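You operate a simulated robot arm through the tools that you are given. There is no shell and no other tool. Be economical: measure what you need, move in short steps, check, and stop when the job is done.

Carry out the task below with a simulated two-armed robot. There is one attempt and no reset: what you move stays moved.

## Task
Pick up the yellow tag with one hand, pass it to the other hand and put it on the clear stretch of ledge between the stands. Shut the left bench drawer. Open the left locker door, fetch the white cloth from the shelf of the narrow bench and set it on the left locker shelf and shut the door again. Shut the white-marked drawer. Take the plunger that says "14" from the low shelf of job 427 and leave it on the shelf under the mould bench. Take the bottom plate that says "21" from the rack shelf of job 427 and put it on top of the yellow tape roll. Take the wooden stick and put it on the stand top. Open the green lid. Do these in any order. Set down upright: yellow tag, wooden stick.

It is judged by the outcome, as a careful person would: the job done as asked, and still so three seconds after it is handed in. It fails if anything else is knocked over, pushed out of place, dropped, spilled or broken. Lids that push on must go on centred and level and be pressed home; caps that screw on are set level and turned clockwise until they are tight. Flat cloth is picked up by pressing the open fingertips on it (5 to 10 N) and closing them slowly along it; thin cloth reads only 2 to 8 mm in the jaws.

## Robot
Two 7-joint arms with two-finger parallel grippers on one trunk, on a base that drives. Base frame: it is fixed to the floor where the robot stands at the start and does not move with it; the origin is under the middle of the robot, x ahead of it, y to its left, z up. Readings come in mm, degrees, newtons and seconds.
The left shoulder is at the start at [60, 189, 1178], the right one opposite. With the tool pointing down near the work surface each hand reaches from about 100 to 320 mm from the robot's upright axis, wherever it stands, measured 20 degrees to its own side. Places, roughly: bottom plate [-750, 4250, 750]; clear stretch of ledge between the stands [-3100, 1000, 900]; cloth [-1250, 3000, 500]; green lid [-5300, 4800, 700]; left bench drawer [300, 3000, 800]; left locker door [400, 3800, 900]; left locker shelf (26x41 cm) [640, 3760, 1480]; plunger [-750, 4250, 500]; shelf under the mould bench [-2400, 4400, 300]; stand top (29x17 cm) [440, 460, 840]; white-marked drawer [-700, 4100, 600]; wooden stick (5x5x18 cm) [-2400, 4500, 1000]; yellow tag [500, 0, 1000]; yellow tape roll (12x12x5 cm) [-5400, 2600, 1300]. Payload 3.43 kg a hand.
The TCP of each hand is the grasp point between the finger pads, 30 mm short of the fingertips. In the tool frame z runs along the fingers and y along their closing line. The gripper opens to 94 mm. The fingers are 28 mm wide and 10 mm thick; the gripper's body (50 by 96 mm) begins 55 mm behind the TCP.
Orientation is told as [roll, pitch, yaw] about the base's x, y, z axes, in that order, counted from this pose: with the fingers straight down and closing along the base's y, the tool's x points along the base's -x, its y along +y and its z along -z.

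## Interface
- The arms move only by the tool arm_command. It takes "left_motion", "right_motion" or both (then of equal length, played together; a hand with none holds still); each is a list of rows, each an object (a shift or turn left out is 0, a gripper value left out holds the last) with "rot": the turn, a rotation vector about the base's x, y, z in degrees, a list of three; "translation": the shift along the base's x, y, z in mm, a list of three; "gripper": the opening in per cent of the stroke, from 0 (shut) to 100 (fully open). In form: [{"rot": [wx, wy, wz], "translation": [x, y, z], "gripper": gripper}, ...]. A call has 1 to 10 rows; each row shifts and turns the commanded pose from where the row before left it. Rows are played at 5 a second. More than 50 mm and 8.6 degrees between two rows, or a gripper value outside its range, and nothing of the call is played. Where a pose cannot be reached the arm comes as near as it can. A force on the tool above 40 N (or 10 N above the force at the start of the call, whichever is more), or a blocked arm, ends the call early, and 0.2 s more pass. The fingers move at their own pace (about 153 mm/s each) and stop on an object; they squeeze with about 36 N. The grip force told is the motor's: it shows also when the fingers shut on nothing. Time passes only in rows, and 0.2 s behind the last, so rows that do not move let the fingers close. It gives the time, the measured TCP pose, the force on the tool (base axes), the opening and the grip force at its end, in the units of the frame above (readings bear some noise), with the torque about the TCP (base axes, N m) and any sound that the robot's microphone picked up.
- Cameras (640 x 400 px; columns grow to the right, rows downward): "scene" is now at [15.5, 16, 1731.7]; the picture's right is [0.32, -0.95, 0.00], its down [-0.75, -0.26, -0.60] and it looks along [0.57, 0.20, -0.80] (base axes); focal length 275 px, centre (320, 200). "left" rides on the left gripper at [76, -14, -102] in its tool frame; the picture's right is [0.18, 0.98, 0.00], its down [-0.75, 0.14, -0.64] and it looks along [-0.63, 0.12, 0.77] (tool axes); focal length 243 px, centre (320, 200). "right" rides on the right gripper at [76, 14, -102] in its tool frame; the picture's right is [-0.18, 0.98, 0.00], its down [-0.75, -0.14, -0.64] and it looks along [-0.63, -0.12, 0.77] (tool axes); focal length 243 px, centre (320, 200). There is no depth. A picture from a camera that has moved, and an enlarged one, comes with that camera's place and axes in the base frame and with its lens. The place of the scene camera against the robot may be out by one fixed shift of up to 18 mm in any direction.
- snapshot(camera): a new picture of that camera. No time passes.
- raise_lower(by): slides the trunk up (or, below 0, down) by that many mm; the arms and the scene camera ride with it, the base frame stays. It gives what a move gives, with no picture.
- steer(legs): drives the robot by 1 to 6 legs, each [ahead, left, turn to the left] in mm, mm and degrees, along the robot's own axes; the way and the turn of a leg run together, so that a leg with both is an arc; at most 1500 mm and 180 degrees a leg. The arms and the cameras ride along, it lands a little off, and it stops where it bumps. It gives what a move gives.
- pan_tilt(pan, tilt): turns the head with the scene camera to pan (to the left, within 86 degrees either way) and tilt (down, from -29 to 69), counted from straight ahead of the robot. It gives what a move gives.
- close_up(camera, box): a new picture of the part [left, top, right, bottom] of that camera's present view, enlarged. No time passes.
- job_done(): hands the job in; it is judged then, once.

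Go step by step. Nothing tells you exact positions but the pictures and the camera data: compare them with the known pose of the tool, close in by small moves and look again before you grip or let go. The budget is 483 turns and 230 pictures, counting those below and the enlarged ones. Unless the task says otherwise, let go and move clear before handing in, and close with one line.

The tools are called after "Request:" as a command line: name --argument value ..., lists and objects as JSON in quotes. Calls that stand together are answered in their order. arm_command: Moves the arms, as the interface text tells. Its arguments: {"type":"object","properties":{"left_motion":{"type":"array","items":{"type":"object","properties":{"rot":{"type":"array","items":{"type":"number"}},"translation":{"type":"array","items":{"type":"number"}},"gripper":{"type":"number"}}}},"right_motion":{"type":"array","items":{"type":"object","properties":{"rot":{"type":"array","items":{"type":"number"}},"translation":{"type":"array","items":{"type":"number"}},"gripper":{"type":"number"}}}}},"required":[]} The other tools are called the same way: raise_lower (by) slides the trunk up or down; steer (legs) drives the base; pan_tilt (pan, tilt) turns the head that bears the scene camera; snapshot (camera) takes a picture; close_up (camera, box) takes an enlarged picture of a part of a camera's view; job_done () hands the job in.

At the start:

```text
time_s: 0.0
left_ee_pos: [352.1, 363.1, 1126.9]
left_tool_rot: [0.0, 0.1, 0.1]
left_wrist_force: [-0.2, 0.1, -0.4]
left_torque: [0.02, -0.01, 0.01]
left_gripper_width: 94.0
left_finger_force: 0.1
right_ee_pos: [347.7, -26.1, 1096.8]
right_tool_rot: [0.1, 0.1, 0.0]
right_wrist_force: [0.8, 0.1, -0.5]
right_torque: [0.01, -0.01, 0.01]
right_gripper_width: 93.8
right_finger_force: 0.2
trunk travel left (down, up): [-850.0, 140.0]
robot x, y, heading: [1.3, -0.4, -0.2]
head pan, tilt: [18.9, 52.9]
```

scene: 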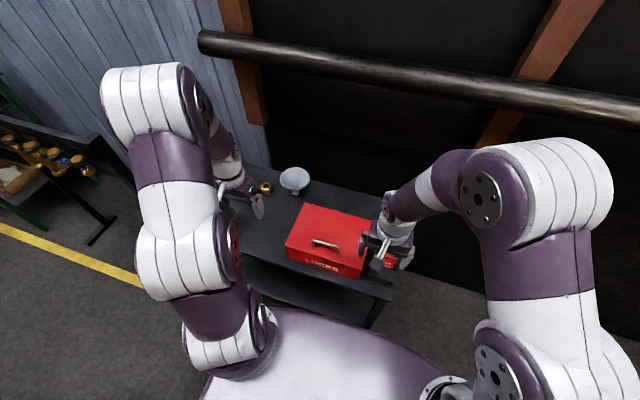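
right: 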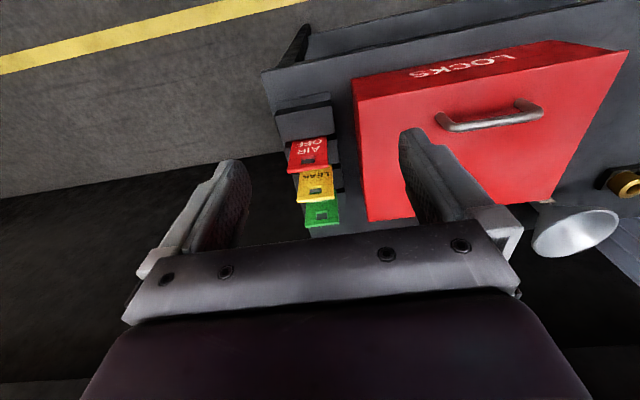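
left: 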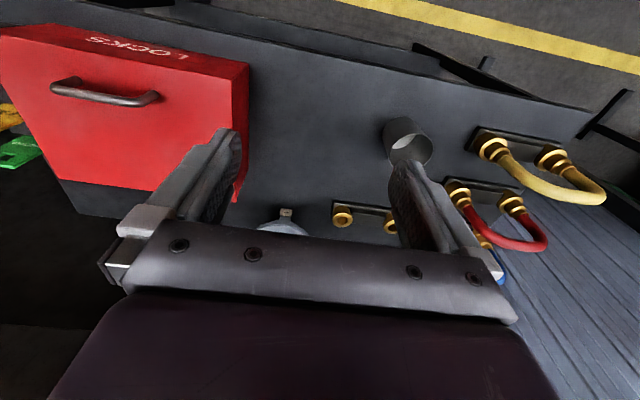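

The stand is ahead with a red LOCKS box, and a row of tags hangs on its near right side. I'll look closer at the tags before moving.

Request:
close_up --camera "right" --box '[240, 80, 400, 240]'

Request:
close_up --camera "scene" --box '[200, 140, 440, 320]'

```text
2.50 times, centred on (320, 160) of right
camera zoom: at [273.2, -10.9, 1199.7], right [0.18, 0.98, 0.0], down [0.75, -0.14, 0.64], along [0.63, -0.12, -0.77], focal length 606 px, centre (320, 300)
```

zoom: 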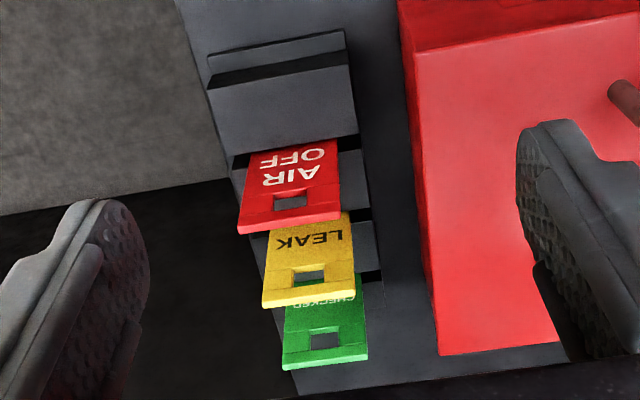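

```text
2.22 times, centred on (320, 230) of scene
camera zoom: at [15.5, 16.0, 1731.7], right [0.32, -0.95, 0.0], down [-0.75, -0.26, -0.6], along [0.57, 0.2, -0.8], focal length 610 px, centre (320, 133)
```

zoom: 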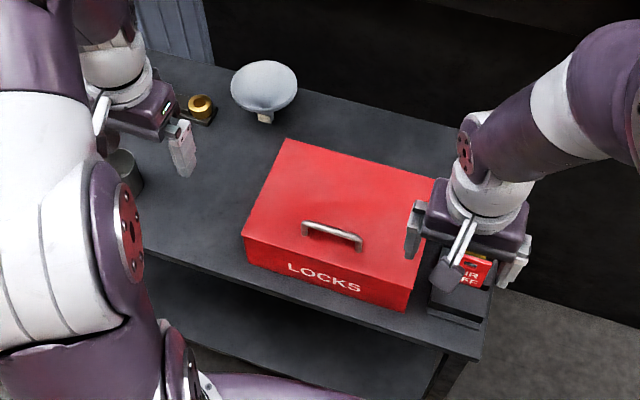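

The tags stand in a slotted holder, red nearest, then yellow, then green. I need a second viewpoint to triangulate, so I'll raise and pull back the right hand.

Request:
arm_command --right_motion '[{"translation": [-30, 0, 30]}, {"translation": [-30, 0, 30]}, {"translation": [-30, 0, 30]}]'

Request:
close_up --camera "right" --box '[220, 110, 420, 260]'

```text
time_s: 0.8
left_ee_pos: [350.4, 364.3, 1127.2]
left_tool_rot: [0.0, -0.1, 0.0]
left_wrist_force: [0.8, 0.3, -0.4]
left_torque: [-0.01, 0.0, 0.03]
left_gripper_width: 94.3
left_finger_force: 0.0
right_ee_pos: [255.9, -25.0, 1186.9]
right_tool_rot: [0.0, -0.1, 0.0]
right_wrist_force: [0.2, 0.1, 0.5]
right_torque: [0.05, 0.03, -0.02]
right_gripper_width: 94.0
right_finger_force: 0.0
trunk travel left (down, up): [-850.0, 140.0]
robot x, y, heading: [-1.5, -1.4, -0.1]
head pan, tilt: [18.9, 52.9]
```

```text
2.67 times, centred on (320, 185) of right
camera zoom: at [180.1, -11.1, 1290.3], right [0.18, 0.98, 0.0], down [0.75, -0.14, 0.64], along [0.63, -0.12, -0.77], focal length 647 px, centre (320, 240)
```

zoom: 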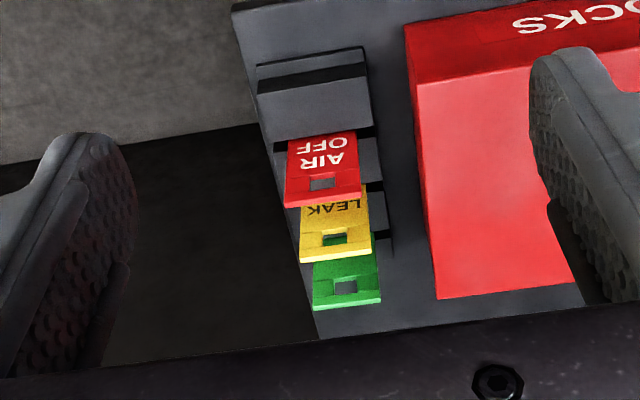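

Triangulation puts the yellow tag's top near (454, -53, 975), about 45 mm wide along y, with the red and green tags about 43 mm either side in x. I'll turn the right hand to grip the tag's faces from the right side, leaving the top free for the left hand.

Request:
arm_command --right_motion '[{"translation": [10, -22, 0], "rot": [0, 0, -8.5]}, {"translation": [10, -22, 0], "rot": [0, 0, -8.5]}, {"translation": [10, -22, 0], "rot": [0, 0, -8.5]}, {"translation": [10, -22, 0], "rot": [0, 0, -8.5]}, {"translation": [10, -22, 0], "rot": [0, 0, -8.5]}, {"translation": [10, -22, 0], "rot": [0, 0, -8.5]}, {"translation": [10, -22, 0], "rot": [0, 0, -8.5]}, {"translation": [10, -22, 0], "rot": [0, 0, -8.5]}, {"translation": [0, -22, 0], "rot": [0, 0, -8.5]}, {"translation": [0, -22, 0], "rot": [0, 0, -8.5]}]'

Request:
arm_command --right_motion '[{"translation": [10, 0, -10], "rot": [0, 0, -5]}, {"translation": [10, 0, -10], "rot": [8.5, 0, 0]}, {"translation": [10, 0, -10], "rot": [8.5, 0, 0]}, {"translation": [10, 0, -10], "rot": [8.5, 0, 0]}, {"translation": [10, 0, -10], "rot": [8.5, 0, 0]}, {"translation": [10, 0, -10], "rot": [8.5, 0, 0]}, {"translation": [10, 0, -10], "rot": [8.5, 0, 0]}, {"translation": [10, 0, -10], "rot": [8.5, 0, 0]}]'

Request:
snapshot --camera "right"

```text
time_s: 3.0
left_ee_pos: [350.6, 362.9, 1127.2]
left_tool_rot: [0.0, 0.1, 0.0]
left_wrist_force: [-0.3, 0.1, 0.1]
left_torque: [-0.01, -0.03, 0.0]
left_gripper_width: 94.0
left_finger_force: 0.1
right_ee_pos: [337.9, -244.9, 1185.9]
right_tool_rot: [0.1, 0.1, -85.1]
right_wrist_force: [0.2, -1.0, 0.0]
right_torque: [0.0, 0.01, 0.02]
right_gripper_width: 93.9
right_finger_force: 0.0
trunk travel left (down, up): [-850.0, 140.0]
robot x, y, heading: [-2.6, -2.2, -0.2]
head pan, tilt: [18.9, 52.9]
```

```text
time_s: 4.8
left_ee_pos: [352.7, 364.0, 1127.5]
left_tool_rot: [-0.1, 0.0, 0.0]
left_wrist_force: [0.4, -0.8, 0.2]
left_torque: [0.01, -0.02, -0.01]
left_gripper_width: 93.9
left_finger_force: 0.1
right_ee_pos: [336.0, -177.2, 1037.0]
right_tool_rot: [0.2, 55.4, -90.1]
right_wrist_force: [-0.8, 0.4, 0.4]
right_torque: [0.03, -0.01, 0.0]
right_gripper_width: 94.1
right_finger_force: 0.1
right hand out of reach, approached as far as the arm can: row 6, 7, 8
trunk travel left (down, up): [-850.0, 140.0]
robot x, y, heading: [-1.2, 0.7, -0.2]
head pan, tilt: [18.9, 52.9]
```

```text
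223 pictures are left
camera right: at [351.0, -218.2, 1158.8], right [0.98, -0.11, -0.15], down [-0.14, -0.96, -0.26], along [-0.12, 0.27, -0.95], focal length 243 px, centre (320, 200)
```

right: 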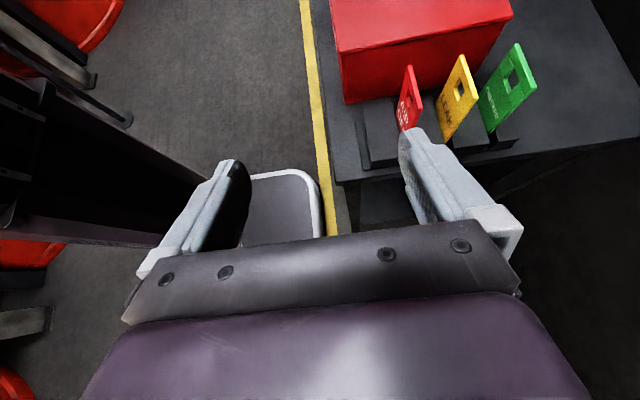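

From the side I get the tag as spanning z ≈ 858–945 at about (481, -57), with neighbours 48 mm apart. The right arm is short of reach, so I'll drive ahead 100 mm.

Request:
steer --legs '[[100, 0, 0]]'

Request:
snapshot --camera "right"

```text
time_s: 6.0
left_ee_pos: [451.5, 362.4, 1127.3]
left_tool_rot: [-0.1, 0.1, 0.0]
left_wrist_force: [0.4, 0.0, 1.0]
left_torque: [-0.02, 0.03, -0.01]
left_gripper_width: 94.3
left_finger_force: 0.0
right_ee_pos: [435.7, -176.3, 1038.2]
right_tool_rot: [0.1, 55.2, -89.9]
right_wrist_force: [-0.4, 0.7, 0.2]
right_torque: [-0.05, 0.01, 0.0]
right_gripper_width: 93.8
right_finger_force: 0.0
trunk travel left (down, up): [-850.0, 140.0]
robot x, y, heading: [98.7, -2.7, -0.4]
head pan, tilt: [18.9, 52.9]
```

```text
222 pictures are left
camera right: at [451.2, -217.7, 1159.4], right [0.98, -0.1, -0.15], down [-0.14, -0.96, -0.25], along [-0.12, 0.27, -0.96], focal length 243 px, centre (320, 200)
```

right: 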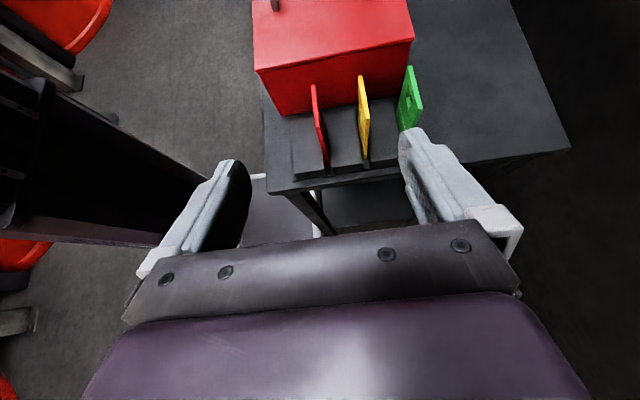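

The yellow tag now resolves to x 480, y -81 to -27, z 860–946. I'll close the jaws to about 40 mm and move to a standoff along the slanted approach.

Request:
arm_command --right_motion '[{"gripper": 43, "translation": [12, 5, -17]}, {"translation": [11, 5, -17]}, {"translation": [11, 4, -17]}, {"translation": [11, 4, -16]}]'

Request:
snapshot --camera "right"

```text
time_s: 7.0
left_ee_pos: [450.6, 363.9, 1126.9]
left_tool_rot: [-0.1, 0.0, 0.0]
left_wrist_force: [-0.2, 0.0, -0.4]
left_torque: [0.0, -0.02, -0.03]
left_gripper_width: 94.0
left_finger_force: 0.0
right_ee_pos: [477.2, -155.7, 970.2]
right_tool_rot: [0.2, 55.2, -89.9]
right_wrist_force: [-0.2, -0.4, -1.5]
right_torque: [-0.02, 0.02, -0.02]
right_gripper_width: 40.5
right_finger_force: 0.1
right hand out of reach, approached as far as the arm can: row 4
trunk travel left (down, up): [-850.0, 140.0]
robot x, y, heading: [98.7, -1.7, 0.1]
head pan, tilt: [18.9, 52.9]
```

```text
221 pictures are left
camera right: at [491.5, -196.3, 1090.2], right [0.98, -0.1, -0.15], down [-0.14, -0.96, -0.25], along [-0.12, 0.27, -0.96], focal length 243 px, centre (320, 200)
```

right: 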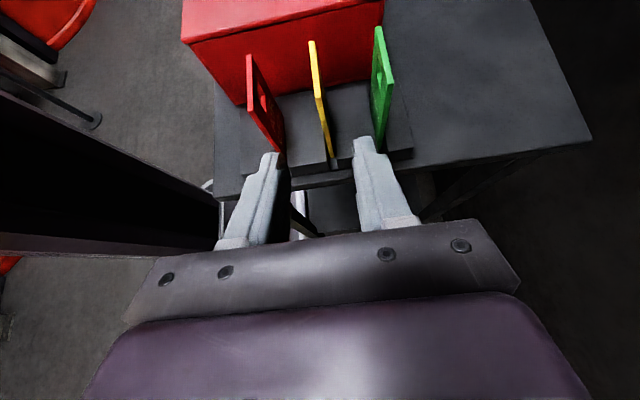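

The jaws straddle the yellow tag with clearance on both sides. The arm is close to a limit, so I'll lower the trunk 62 mm to bring the hand to grip height, then slide in along +y.

Request:
raise_lower --by -62

Request:
arm_command --right_motion '[{"translation": [1, 10, 0]}, {"translation": [1, 10, 0]}, {"translation": [0, 10, 0]}]'

Request:
snapshot --camera "right"

```text
time_s: 8.0
left_ee_pos: [450.0, 363.7, 1064.0]
left_tool_rot: [0.1, 0.1, 0.1]
left_wrist_force: [0.3, 0.4, -0.7]
left_torque: [0.0, 0.04, 0.03]
left_gripper_width: 94.1
left_finger_force: 0.1
right_ee_pos: [475.7, -156.1, 907.5]
right_tool_rot: [0.2, 55.1, -89.8]
right_wrist_force: [-0.2, -0.8, -0.1]
right_torque: [0.0, 0.0, 0.03]
right_gripper_width: 40.3
right_finger_force: 0.0
trunk travel left (down, up): [-788.0, 202.0]
robot x, y, heading: [99.4, 3.2, -0.2]
head pan, tilt: [18.9, 52.9]
```

```text
time_s: 8.8
left_ee_pos: [450.5, 364.3, 1064.5]
left_tool_rot: [0.0, 0.1, 0.0]
left_wrist_force: [-0.9, -0.9, 0.2]
left_torque: [0.0, 0.0, 0.02]
left_gripper_width: 94.1
left_finger_force: 0.0
right_ee_pos: [479.4, -125.9, 908.2]
right_tool_rot: [0.1, 55.1, -89.9]
right_wrist_force: [-0.1, -0.3, -1.1]
right_torque: [0.01, 0.0, -0.02]
right_gripper_width: 40.3
right_finger_force: 0.0
trunk travel left (down, up): [-788.0, 202.0]
robot x, y, heading: [100.6, 0.2, 0.1]
head pan, tilt: [18.9, 52.9]
```

```text
220 pictures are left
camera right: at [494.2, -165.9, 1028.9], right [0.98, -0.1, -0.15], down [-0.14, -0.96, -0.25], along [-0.12, 0.27, -0.96], focal length 243 px, centre (320, 200)
```

right: 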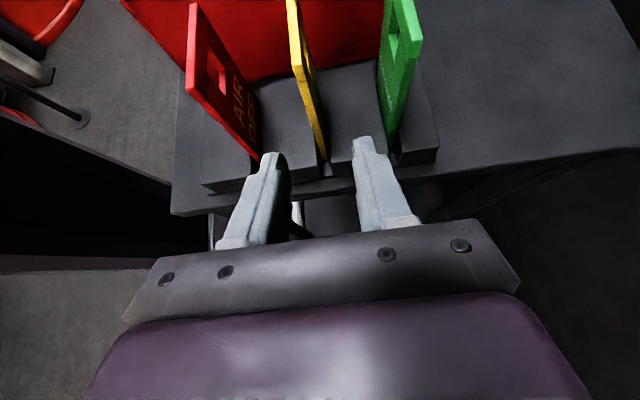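

Fingers line up with the gaps either side of the yellow tag and run above the holder block. I'll slide the rest of the way in.

Request:
arm_command --right_motion '[{"translation": [0, 14, 0]}, {"translation": [0, 14, 0]}, {"translation": [0, 14, 0]}, {"translation": [0, 14, 0]}]'

Request:
snapshot --camera "right"

```text
time_s: 9.8
left_ee_pos: [450.7, 363.9, 1065.1]
left_tool_rot: [0.1, 0.0, 0.0]
left_wrist_force: [0.1, -0.7, 0.5]
left_torque: [0.0, -0.04, 0.0]
left_gripper_width: 94.0
left_finger_force: 0.1
right_ee_pos: [477.5, -68.7, 908.1]
right_tool_rot: [0.2, 55.2, -89.9]
right_wrist_force: [-0.2, -0.5, -0.5]
right_torque: [0.01, -0.03, -0.03]
right_gripper_width: 40.3
right_finger_force: 0.1
trunk travel left (down, up): [-788.0, 202.0]
robot x, y, heading: [99.7, 3.8, 0.3]
head pan, tilt: [18.9, 52.9]
```

```text
219 pictures are left
camera right: at [493.4, -109.5, 1029.4], right [0.98, -0.1, -0.15], down [-0.14, -0.96, -0.25], along [-0.12, 0.27, -0.96], focal length 243 px, centre (320, 200)
```

right: 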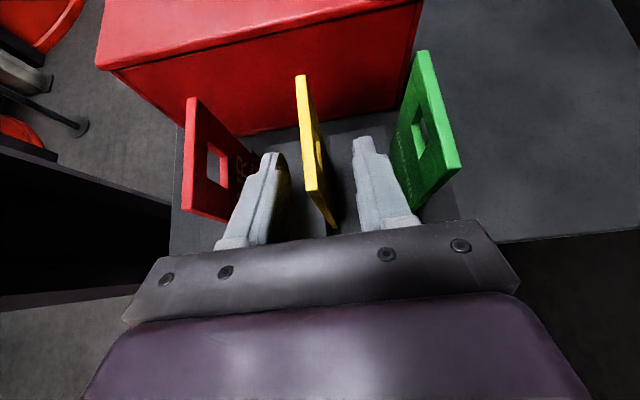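

The tag is between the pads, so I'll close on it.

Request:
arm_command --right_motion '[{"gripper": 15}, {"gripper": 0}, {"gripper": 0}, {"gripper": 0}]'

Request:
arm_command --right_motion '[{"translation": [0, 0, 10]}, {"translation": [0, 0, 15]}, {"translation": [0, 0, 20]}, {"translation": [0, 0, 25]}, {"translation": [0, 0, 30]}]'

Request:
snapshot --camera "right"

```text
time_s: 10.8
left_ee_pos: [451.8, 364.4, 1065.5]
left_tool_rot: [0.0, -0.1, 0.2]
left_wrist_force: [-0.3, 0.2, 0.1]
left_torque: [-0.03, 0.03, 0.02]
left_gripper_width: 94.1
left_finger_force: 0.0
right_ee_pos: [477.9, -69.3, 908.5]
right_tool_rot: [0.1, 55.2, -89.8]
right_wrist_force: [-0.8, -0.7, 0.2]
right_torque: [-0.01, -0.01, 0.05]
right_gripper_width: 8.6
right_finger_force: 36.7
trunk travel left (down, up): [-788.0, 202.0]
robot x, y, heading: [98.7, -0.5, 0.2]
head pan, tilt: [18.9, 52.9]
```

```text
time_s: 12.0
left_ee_pos: [451.0, 364.9, 1064.6]
left_tool_rot: [0.0, 0.0, 0.1]
left_wrist_force: [0.2, -0.2, 0.8]
left_torque: [0.01, 0.0, 0.0]
left_gripper_width: 94.1
left_finger_force: 0.1
right_ee_pos: [467.0, -66.8, 999.3]
right_tool_rot: [0.2, 54.8, -89.8]
right_wrist_force: [0.1, -0.6, -0.4]
right_torque: [0.0, -0.03, -0.02]
right_gripper_width: 8.6
right_finger_force: 35.9
right hand out of reach, approached as far as the arm can: row 5
trunk travel left (down, up): [-788.0, 202.0]
robot x, y, heading: [100.3, 2.7, 0.0]
head pan, tilt: [18.9, 52.9]
```

```text
218 pictures are left
camera right: at [481.8, -107.1, 1121.3], right [0.98, -0.11, -0.15], down [-0.14, -0.96, -0.25], along [-0.12, 0.26, -0.96], focal length 243 px, centre (320, 200)
```

right: 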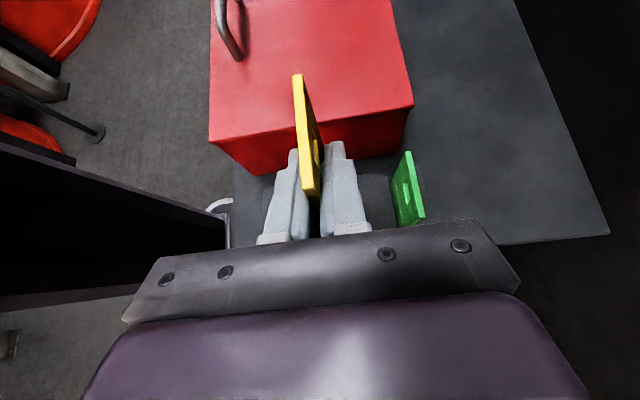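

The tag is held, 8.6 mm thick. I'll raise the trunk and back off to make room for the handover.

Request:
raise_lower --by 120

Request:
steer --legs '[[-150, 0, 0]]'

Request:
arm_command --right_motion '[{"translation": [-10, 0, 0]}, {"translation": [-10, 0, 0]}, {"translation": [-10, 0, 0]}, {"translation": [-10, 0, 0]}, {"translation": [-10, 0, 0]}, {"translation": [-10, 0, 0]}, {"translation": [-10, 0, 0]}, {}, {}, {}]' --left_motion '[{"rot": [0, 0, 8.5]}, {"rot": [0, 0, 8.5]}, {"rot": [0, 0, 8.5]}, {"rot": [0, 0, 8.5]}, {"rot": [0, 0, 8.5]}, {"rot": [0, 0, 8.5]}, {"rot": [0, 0, 8.5]}, {"rot": [0, 0, 8.5]}, {"rot": [0, 0, 8.5]}, {"rot": [0, 0, 8.5]}]'

Request:
arm_command --left_motion '[{"rot": [0, 0, 5]}, {"rot": [-7, 0, 0]}, {"rot": [-7, 0, 0]}, {"rot": [-7, 0, 0]}, {"rot": [-7, 0, 0]}]'

Request:
snapshot --camera "left"

Request:
snapshot --camera "scene"

```text
time_s: 13.5
left_ee_pos: [450.5, 364.8, 1184.5]
left_tool_rot: [-0.1, 0.0, 0.1]
left_wrist_force: [-0.3, 0.0, -0.6]
left_torque: [0.0, 0.0, 0.02]
left_gripper_width: 93.9
left_finger_force: 0.2
right_ee_pos: [468.0, -67.1, 1118.6]
right_tool_rot: [0.1, 54.9, -89.9]
right_wrist_force: [-0.8, 1.0, 0.2]
right_torque: [-0.03, -0.01, 0.02]
right_gripper_width: 8.4
right_finger_force: 36.6
trunk travel left (down, up): [-908.0, 82.0]
robot x, y, heading: [94.3, 2.1, 0.3]
head pan, tilt: [18.9, 52.9]
```

```text
time_s: 14.8
left_ee_pos: [302.6, 365.0, 1184.6]
left_tool_rot: [0.0, 0.2, 0.1]
left_wrist_force: [0.4, 0.3, -0.8]
left_torque: [0.01, 0.04, 0.01]
left_gripper_width: 94.1
left_finger_force: 0.1
right_ee_pos: [320.0, -67.7, 1117.7]
right_tool_rot: [0.0, 54.9, -89.9]
right_wrist_force: [-0.9, 0.4, 0.8]
right_torque: [-0.01, -0.01, 0.02]
right_gripper_width: 8.4
right_finger_force: 35.8
trunk travel left (down, up): [-908.0, 82.0]
robot x, y, heading: [-52.8, 1.8, 0.1]
head pan, tilt: [18.9, 52.9]
```

```text
time_s: 17.1
left_ee_pos: [298.3, 365.1, 1186.4]
left_tool_rot: [0.1, 0.0, 85.3]
left_wrist_force: [0.1, 0.7, -0.1]
left_torque: [0.04, -0.02, 0.01]
left_gripper_width: 94.3
left_finger_force: 0.1
right_ee_pos: [247.0, -67.5, 1120.2]
right_tool_rot: [0.2, 54.9, -89.8]
right_wrist_force: [0.2, 0.6, 0.2]
right_torque: [0.0, 0.0, 0.01]
right_gripper_width: 8.6
right_finger_force: 36.0
trunk travel left (down, up): [-908.0, 82.0]
robot x, y, heading: [-50.7, 2.2, 0.2]
head pan, tilt: [18.9, 52.9]
```

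```text
time_s: 18.2
left_ee_pos: [300.0, 364.3, 1182.5]
left_tool_rot: [0.1, 26.6, 90.1]
left_wrist_force: [0.5, -0.2, -0.9]
left_torque: [0.0, -0.02, -0.01]
left_gripper_width: 94.3
left_finger_force: 0.1
right_ee_pos: [247.1, -67.5, 1119.1]
right_tool_rot: [0.1, 54.8, -89.7]
right_wrist_force: [-0.3, 0.1, -1.9]
right_torque: [-0.02, 0.01, 0.02]
right_gripper_width: 8.2
right_finger_force: 36.2
trunk travel left (down, up): [-908.0, 82.0]
robot x, y, heading: [-52.6, -0.2, 0.2]
head pan, tilt: [18.9, 52.9]
```

```text
217 pictures are left
camera left: at [315.4, 342.4, 1307.7], right [-0.98, -0.17, 0.08], down [-0.14, 0.96, 0.24], along [-0.12, 0.22, -0.97], focal length 243 px, centre (320, 200)
```

left: 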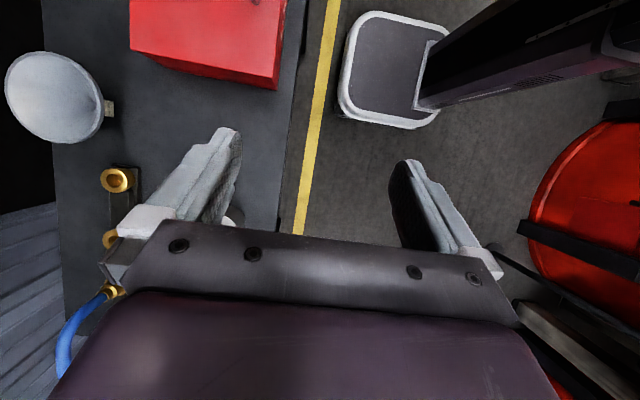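

```text
216 pictures are left
camera scene: at [-33.9, 17.9, 1789.7], right [0.33, -0.95, 0.0], down [-0.75, -0.26, -0.6], along [0.57, 0.2, -0.8], focal length 275 px, centre (320, 200)
```

scene: 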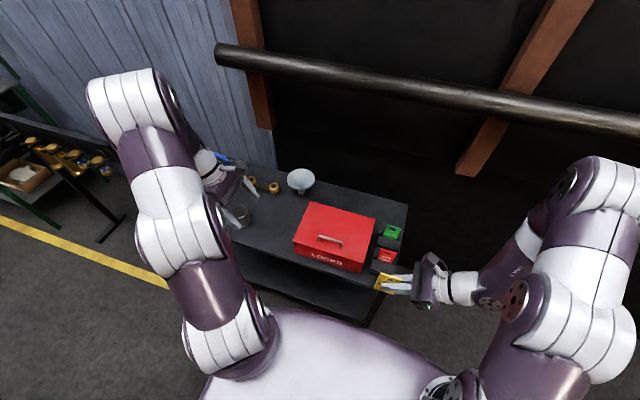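

The tag sits right at the right TCP, with its top at about z 1157 and y from -80 to -26. I'll bring the left hand, tilted, to a standoff above the tag's free top corner.

Request:
arm_command --left_motion '[{"translation": [-5.3, -30, 10], "gripper": 43}, {"translation": [-5.3, -36, 10]}, {"translation": [-5.3, -36, 10]}, {"translation": [-5.3, -36, 8]}, {"translation": [-5.3, -36, 8]}, {"translation": [-5.3, -36, 0]}, {"translation": [-5.3, -36, 0]}, {"translation": [-5.3, -36, 0]}, {"translation": [-5.3, -36, 0]}, {"translation": [-5.3, -30, 0]}]'

Request:
snapshot --camera "left"

Request:
snapshot --camera "scene"

```text
time_s: 20.4
left_ee_pos: [247.4, 15.7, 1230.7]
left_tool_rot: [-0.1, 28.1, 90.1]
left_wrist_force: [0.5, -1.2, 0.1]
left_torque: [0.01, 0.01, 0.01]
left_gripper_width: 40.5
left_finger_force: 0.1
right_ee_pos: [246.8, -67.8, 1118.1]
right_tool_rot: [0.2, 54.9, -89.8]
right_wrist_force: [0.3, -0.8, -0.2]
right_torque: [0.03, -0.04, 0.01]
right_gripper_width: 8.5
right_finger_force: 36.5
trunk travel left (down, up): [-908.0, 82.0]
robot x, y, heading: [-53.9, 0.6, 0.3]
head pan, tilt: [18.9, 52.9]
```

```text
215 pictures are left
camera left: at [262.3, -4.1, 1356.0], right [-0.98, -0.16, 0.09], down [-0.14, 0.97, 0.21], along [-0.12, 0.2, -0.97], focal length 243 px, centre (320, 200)
```

left: 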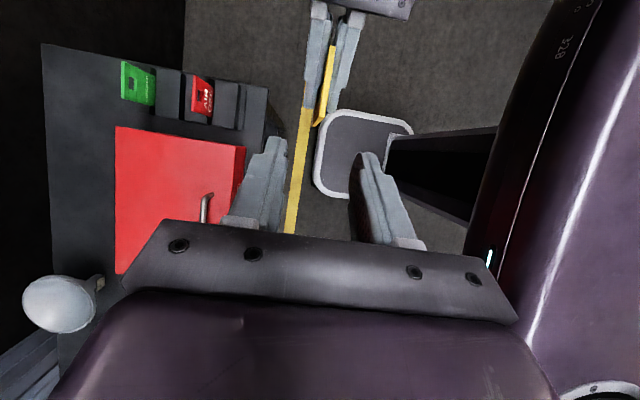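

```text
214 pictures are left
camera scene: at [-35.5, 14.7, 1789.7], right [0.33, -0.95, 0.0], down [-0.75, -0.26, -0.6], along [0.57, 0.2, -0.8], focal length 275 px, centre (320, 200)
```

scene: 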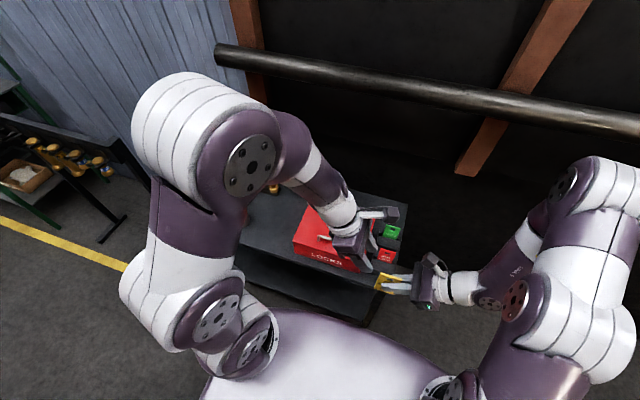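

The left camera confirms the tag's top edge at z ≈ 1157, x ≈ 247. I'll descend along the left hand's axis onto the upper left part of the tag.

Request:
arm_command --left_motion '[{"translation": [0, -12, 0]}, {"translation": [0, -9, -17]}, {"translation": [0, -9, -17]}, {"translation": [0, -9, -17]}]'

Request:
snapshot --camera "left"

Request:
snapshot --camera "right"

```text
time_s: 21.4
left_ee_pos: [247.3, -23.0, 1177.8]
left_tool_rot: [0.1, 28.0, 90.1]
left_wrist_force: [-0.8, 0.7, 0.4]
left_torque: [-0.01, 0.02, 0.02]
left_gripper_width: 40.4
left_finger_force: 0.1
right_ee_pos: [247.2, -67.6, 1120.1]
right_tool_rot: [0.1, 54.9, -89.8]
right_wrist_force: [-0.2, 0.1, -0.1]
right_torque: [0.01, 0.01, -0.03]
right_gripper_width: 8.7
right_finger_force: 36.0
trunk travel left (down, up): [-908.0, 82.0]
robot x, y, heading: [-52.4, 3.1, 0.1]
head pan, tilt: [18.9, 52.9]
```

```text
213 pictures are left
camera left: at [262.1, -42.3, 1304.3], right [-0.98, -0.17, 0.09], down [-0.14, 0.97, 0.21], along [-0.12, 0.2, -0.97], focal length 243 px, centre (320, 200)
```

left: 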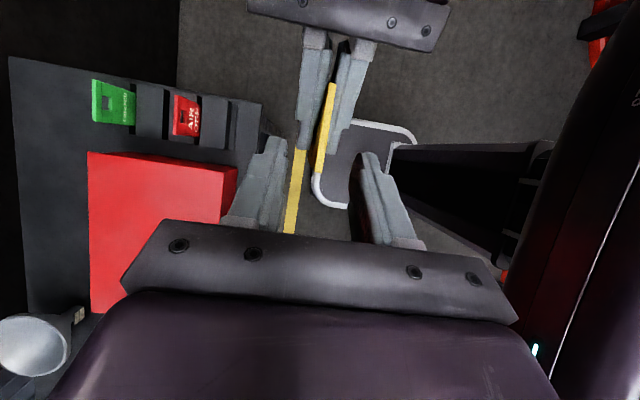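

```text
212 pictures are left
camera right: at [262.3, -108.3, 1240.9], right [0.98, -0.1, -0.15], down [-0.14, -0.96, -0.25], along [-0.12, 0.26, -0.96], focal length 243 px, centre (320, 200)
```

right: 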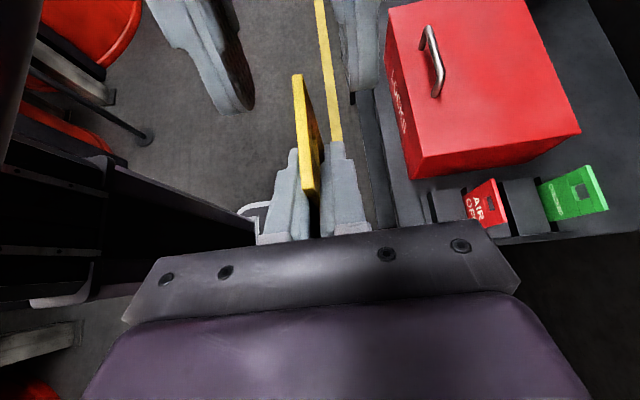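

Aligned in x. I'll descend the last 23 mm.

Request:
arm_command --left_motion '[{"translation": [0, -5.5, -10.5]}, {"translation": [0, -5.5, -10.5]}]'

Request:
snapshot --camera "right"

Request:
close_up --camera "left" --box '[220, 20, 420, 250]'

```text
time_s: 22.1
left_ee_pos: [246.1, -31.5, 1158.6]
left_tool_rot: [0.1, 28.1, 90.1]
left_wrist_force: [-0.5, -0.9, 0.0]
left_torque: [-0.04, 0.0, 0.01]
left_gripper_width: 40.3
left_finger_force: 0.0
right_ee_pos: [247.0, -68.7, 1119.9]
right_tool_rot: [0.2, 54.9, -89.8]
right_wrist_force: [0.8, 0.6, -0.5]
right_torque: [-0.02, 0.0, 0.0]
right_gripper_width: 8.4
right_finger_force: 36.1
trunk travel left (down, up): [-908.0, 82.0]
robot x, y, heading: [-50.9, 0.3, -0.1]
head pan, tilt: [18.9, 52.9]
```

```text
211 pictures are left
camera right: at [262.4, -108.4, 1240.9], right [0.98, -0.1, -0.15], down [-0.14, -0.96, -0.25], along [-0.12, 0.26, -0.96], focal length 243 px, centre (320, 200)
```

right: 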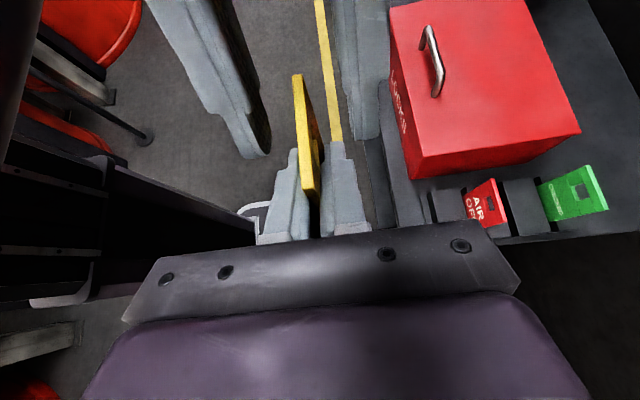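

```text
1.74 times, centred on (320, 135) of left
camera zoom: at [262.2, -53.1, 1284.0], right [-0.98, -0.16, 0.09], down [-0.14, 0.97, 0.21], along [-0.12, 0.2, -0.97], focal length 422 px, centre (320, 313)
```

zoom: 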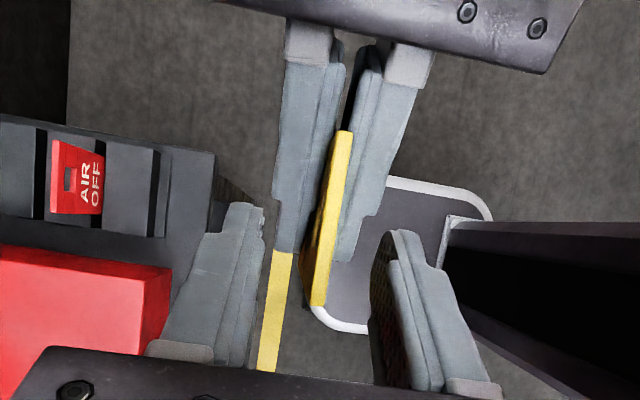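

The left fingertips straddle the tag above the right fingers, so I'll close the left hand and then release the right.

Request:
arm_command --left_motion '[{"gripper": 20}, {"gripper": 0}, {"gripper": 0}, {"gripper": 0}]'

Request:
snapshot --camera "right"

```text
time_s: 23.1
left_ee_pos: [245.6, -33.1, 1158.3]
left_tool_rot: [0.1, 28.1, 90.2]
left_wrist_force: [2.9, -0.5, -3.6]
left_torque: [0.13, -0.15, 0.05]
left_gripper_width: 4.3
left_finger_force: 35.9
right_ee_pos: [247.0, -68.2, 1119.9]
right_tool_rot: [0.0, 54.9, -89.8]
right_wrist_force: [-3.0, 0.2, 3.8]
right_torque: [-0.04, 0.03, 0.02]
right_gripper_width: 8.4
right_finger_force: 35.6
trunk travel left (down, up): [-908.0, 82.0]
robot x, y, heading: [-50.3, -0.4, 0.2]
head pan, tilt: [18.9, 52.9]
```

```text
209 pictures are left
camera right: at [262.0, -107.9, 1241.1], right [0.98, -0.1, -0.15], down [-0.14, -0.96, -0.25], along [-0.12, 0.26, -0.96], focal length 243 px, centre (320, 200)
```

right: 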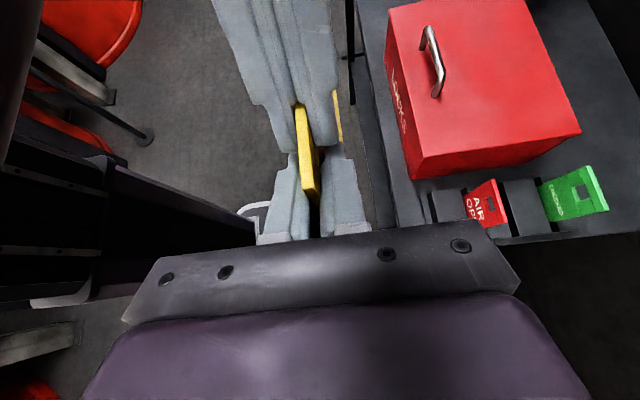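

Both hands grip; the tag's upper part is thinner at 4.3 mm. Now I'll release the right and withdraw along its axis.

Request:
arm_command --right_motion '[{"gripper": 40}, {}, {"translation": [0, -16, 11]}, {"translation": [0, -24, 17]}, {"translation": [0, -24, 17]}, {"translation": [0, -24, 17]}]'

Request:
snapshot --camera "right"

Request:
snapshot --camera "left"

```text
time_s: 24.4
left_ee_pos: [247.0, -35.1, 1158.1]
left_tool_rot: [0.1, 27.8, 90.2]
left_wrist_force: [-0.8, 0.4, -0.5]
left_torque: [0.04, -0.01, -0.02]
left_gripper_width: 4.2
left_finger_force: 35.9
right_ee_pos: [245.8, -147.2, 1173.3]
right_tool_rot: [0.1, 54.7, -89.8]
right_wrist_force: [0.4, -0.8, -0.2]
right_torque: [-0.01, 0.01, 0.0]
right_gripper_width: 37.6
right_finger_force: 0.1
right hand out of reach, approached as far as the arm can: row 6
trunk travel left (down, up): [-908.0, 82.0]
robot x, y, heading: [-53.6, -2.2, 0.3]
head pan, tilt: [18.9, 52.9]
```

```text
208 pictures are left
camera right: at [261.0, -187.0, 1295.2], right [0.98, -0.11, -0.15], down [-0.14, -0.96, -0.24], along [-0.12, 0.26, -0.96], focal length 243 px, centre (320, 200)
```

right: 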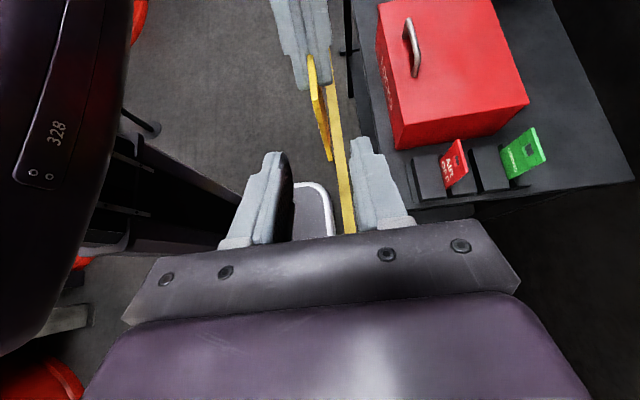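

```text
207 pictures are left
camera left: at [262.6, -53.6, 1284.0], right [-0.98, -0.16, 0.09], down [-0.14, 0.97, 0.21], along [-0.12, 0.2, -0.97], focal length 243 px, centre (320, 200)
```

left: 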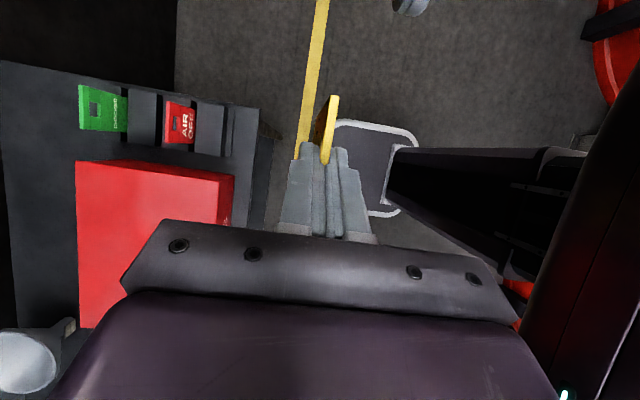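

The left hand now holds the tag alone. I'll look around to plan the drive to the ledge behind me.

Request:
pan_tilt --pan 86 --tilt 25

Request:
snapshot --camera "scene"

Request:
pan_tilt --pan -86 --tilt 25

Request:
snapshot --camera "scene"

```text
time_s: 25.8
left_ee_pos: [246.9, -33.7, 1158.7]
left_tool_rot: [0.1, 28.0, 90.2]
left_wrist_force: [-0.4, -0.1, -0.2]
left_torque: [0.04, 0.02, 0.03]
left_gripper_width: 4.4
left_finger_force: 35.7
right_ee_pos: [245.7, -146.2, 1174.1]
right_tool_rot: [0.3, 54.5, -89.8]
right_wrist_force: [0.3, 0.1, -0.1]
right_torque: [-0.02, -0.01, -0.01]
right_gripper_width: 37.7
right_finger_force: 0.0
trunk travel left (down, up): [-908.0, 82.0]
robot x, y, heading: [-51.3, 1.0, 0.2]
head pan, tilt: [85.9, 25.0]
```

```text
206 pictures are left
camera scene: at [-99.1, 83.5, 1831.0], right [1.0, -0.07, 0.0], down [-0.03, -0.42, -0.91], along [0.06, 0.9, -0.42], focal length 275 px, centre (320, 200)
```

scene: 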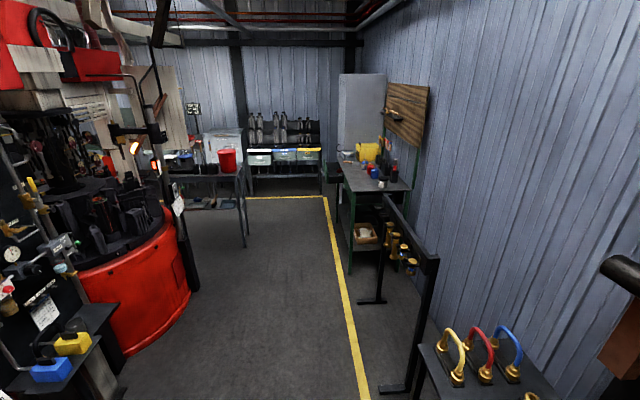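

```text
time_s: 28.4
left_ee_pos: [246.0, -32.6, 1158.0]
left_tool_rot: [0.1, 28.0, 90.3]
left_wrist_force: [-0.4, 0.7, 0.4]
left_torque: [0.03, 0.04, -0.01]
left_gripper_width: 4.2
left_finger_force: 36.5
right_ee_pos: [246.1, -146.8, 1173.1]
right_tool_rot: [0.2, 54.6, -89.8]
right_wrist_force: [0.1, -0.7, 0.2]
right_torque: [0.02, -0.01, -0.01]
right_gripper_width: 37.7
right_finger_force: 0.1
trunk travel left (down, up): [-908.0, 82.0]
robot x, y, heading: [-52.5, 0.6, 0.1]
head pan, tilt: [-85.9, 25.0]
```

```text
205 pictures are left
camera scene: at [-98.7, -100.4, 1831.0], right [-1.0, -0.07, 0.0], down [-0.03, 0.42, -0.91], along [0.07, -0.9, -0.42], focal length 275 px, centre (320, 200)
```

scene: 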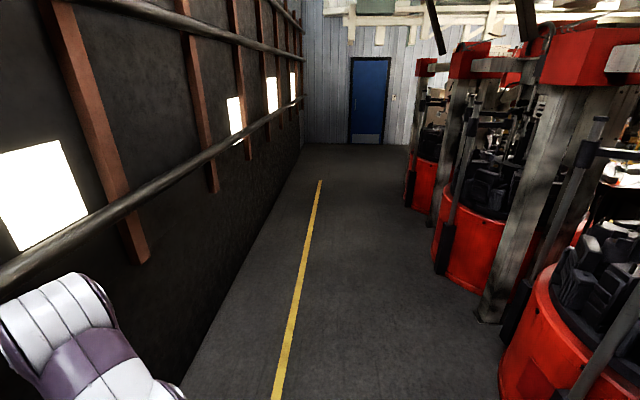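

This is a workshop aisle running along +y, with machines on the -x side. I'll turn left and drive up the aisle, then look for the way to the ledge.

Request:
steer --legs '[[-120, 0, 0], [0, 0, 90], [1200, 0, 0]]'

Request:
pan_tilt --pan 60 --tilt 25

Request:
snapshot --camera "scene"

Request:
pan_tilt --pan 0 --tilt 25

Request:
snapshot --camera "scene"

```text
time_s: 39.2
left_ee_pos: [-133.1, 1490.6, 1158.4]
left_tool_rot: [0.1, 28.0, 179.3]
left_wrist_force: [-0.4, 0.0, -0.2]
left_torque: [-0.03, 0.02, 0.0]
left_gripper_width: 4.2
left_finger_force: 35.4
right_ee_pos: [-20.8, 1487.6, 1174.7]
right_tool_rot: [0.2, 54.7, -0.6]
right_wrist_force: [0.1, -0.1, -0.4]
right_torque: [0.0, 0.03, -0.03]
right_gripper_width: 37.9
right_finger_force: 0.1
trunk travel left (down, up): [-908.0, 82.0]
robot x, y, heading: [-167.5, 1193.1, 89.4]
head pan, tilt: [-85.9, 25.0]
```

```text
time_s: 41.5
left_ee_pos: [-133.3, 1489.8, 1158.9]
left_tool_rot: [0.0, 27.9, 179.3]
left_wrist_force: [0.4, 0.5, -0.7]
left_torque: [0.0, 0.05, 0.01]
left_gripper_width: 4.3
left_finger_force: 35.5
right_ee_pos: [-20.6, 1487.7, 1172.8]
right_tool_rot: [0.2, 54.6, -0.4]
right_wrist_force: [-0.1, -0.3, 1.1]
right_torque: [-0.01, -0.01, -0.01]
right_gripper_width: 37.4
right_finger_force: 0.2
trunk travel left (down, up): [-908.0, 82.0]
robot x, y, heading: [-171.5, 1195.2, 89.4]
head pan, tilt: [60.0, 25.0]
```

```text
204 pictures are left
camera scene: at [-245.6, 1172.8, 1831.0], right [0.51, 0.86, 0.0], down [0.36, -0.22, -0.91], along [-0.78, 0.46, -0.42], focal length 275 px, centre (320, 200)
```

scene: 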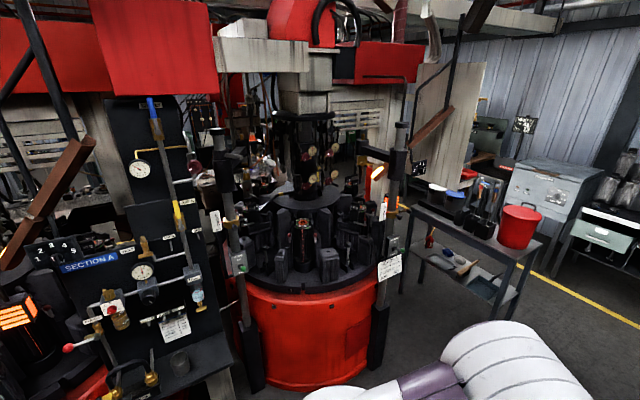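

```text
time_s: 42.8
left_ee_pos: [-134.3, 1490.7, 1158.4]
left_tool_rot: [0.2, 27.9, 179.4]
left_wrist_force: [-0.1, -0.7, -0.4]
left_torque: [0.02, 0.01, -0.04]
left_gripper_width: 4.2
left_finger_force: 35.8
right_ee_pos: [-20.2, 1487.8, 1173.9]
right_tool_rot: [0.2, 54.6, -0.5]
right_wrist_force: [0.1, 0.8, 0.0]
right_torque: [0.03, -0.05, -0.01]
right_gripper_width: 37.7
right_finger_force: 0.1
trunk travel left (down, up): [-908.0, 82.0]
robot x, y, heading: [-168.2, 1195.1, 89.5]
head pan, tilt: [0.0, 25.0]
```

```text
203 pictures are left
camera scene: at [-165.5, 1218.0, 1831.0], right [1.0, -0.01, 0.0], down [0.0, -0.42, -0.91], along [0.01, 0.91, -0.42], focal length 275 px, centre (320, 200)
```

scene: 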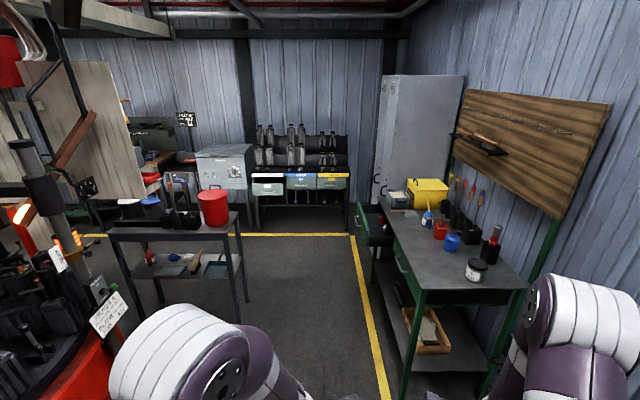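

The left bench with its open drawer and the locker are on the right, and the narrow bench is on the left. I'll continue to y ≈ 3500 and turn to face -x, looking for the passage behind the machines.

Request:
steer --legs '[[1200, 80, 0], [1100, 0, 0], [0, 0, 90]]'

Request:
snapshot --camera "scene"

Request:
pan_tilt --pan 60 --tilt 25

Request:
snapshot --camera "scene"

Request:
pan_tilt --pan -60 --tilt 25

Request:
snapshot --camera "scene"

```text
time_s: 57.9
left_ee_pos: [-528.1, 3492.5, 1158.3]
left_tool_rot: [0.1, 28.1, -87.6]
left_wrist_force: [0.6, -0.5, -0.8]
left_torque: [0.04, -0.01, -0.01]
left_gripper_width: 4.3
left_finger_force: 35.6
right_ee_pos: [-531.2, 3605.6, 1173.5]
right_tool_rot: [0.3, 54.6, 92.6]
right_wrist_force: [0.1, 0.0, -0.5]
right_torque: [0.0, -0.01, 0.04]
right_gripper_width: 37.7
right_finger_force: 0.0
trunk travel left (down, up): [-908.0, 82.0]
robot x, y, heading: [-229.1, 3470.3, -177.6]
head pan, tilt: [0.0, 25.0]
```

```text
202 pictures are left
camera scene: at [-256.3, 3461.7, 1831.0], right [-0.04, 1.0, 0.0], down [0.42, 0.02, -0.91], along [-0.91, -0.04, -0.42], focal length 275 px, centre (320, 200)
```

scene: 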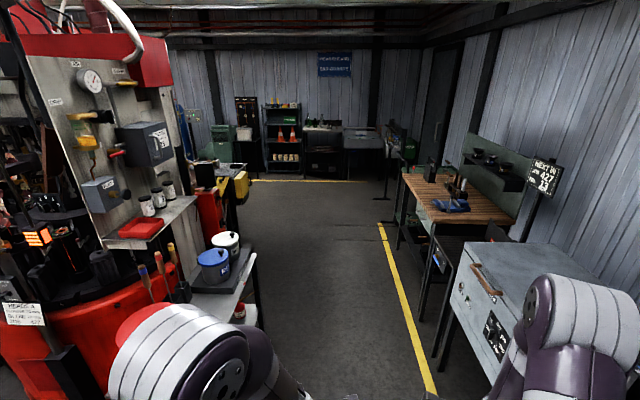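

```text
time_s: 59.2
left_ee_pos: [-526.8, 3491.4, 1158.7]
left_tool_rot: [0.1, 28.0, -87.6]
left_wrist_force: [-0.3, 0.0, -1.3]
left_torque: [-0.01, 0.02, 0.02]
left_gripper_width: 4.4
left_finger_force: 35.5
right_ee_pos: [-531.7, 3605.7, 1173.4]
right_tool_rot: [0.2, 54.6, 92.5]
right_wrist_force: [-0.1, -0.3, -0.4]
right_torque: [0.0, -0.01, 0.01]
right_gripper_width: 37.7
right_finger_force: 0.0
trunk travel left (down, up): [-908.0, 82.0]
robot x, y, heading: [-226.9, 3471.9, -177.5]
head pan, tilt: [60.0, 25.0]
```

```text
201 pictures are left
camera scene: at [-207.1, 3383.8, 1831.0], right [-0.89, 0.46, 0.0], down [0.2, 0.37, -0.91], along [-0.42, -0.8, -0.42], focal length 275 px, centre (320, 200)
```

scene: 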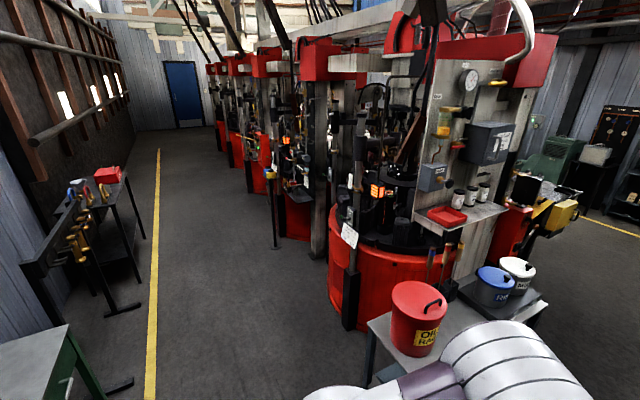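

```text
time_s: 61.2
left_ee_pos: [-528.1, 3492.1, 1159.7]
left_tool_rot: [0.1, 28.0, -87.5]
left_wrist_force: [0.0, 0.2, -0.6]
left_torque: [-0.04, 0.03, -0.03]
left_gripper_width: 4.2
left_finger_force: 35.8
right_ee_pos: [-530.8, 3603.9, 1173.7]
right_tool_rot: [0.3, 54.7, 92.5]
right_wrist_force: [-1.5, -0.3, -0.7]
right_torque: [0.0, -0.03, -0.01]
right_gripper_width: 37.7
right_finger_force: 0.0
trunk travel left (down, up): [-908.0, 82.0]
robot x, y, heading: [-232.4, 3473.6, -177.6]
head pan, tilt: [-60.0, 25.0]
```

```text
200 pictures are left
camera scene: at [-213.8, 3543.2, 1831.0], right [0.84, 0.54, 0.0], down [0.23, -0.36, -0.91], along [-0.49, 0.76, -0.42], focal length 275 px, centre (320, 200)
```

scene: 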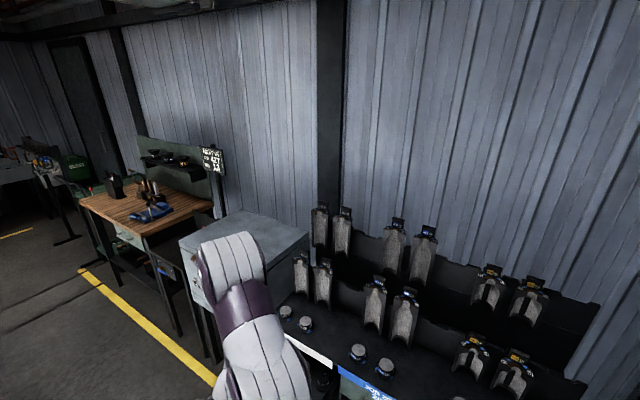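

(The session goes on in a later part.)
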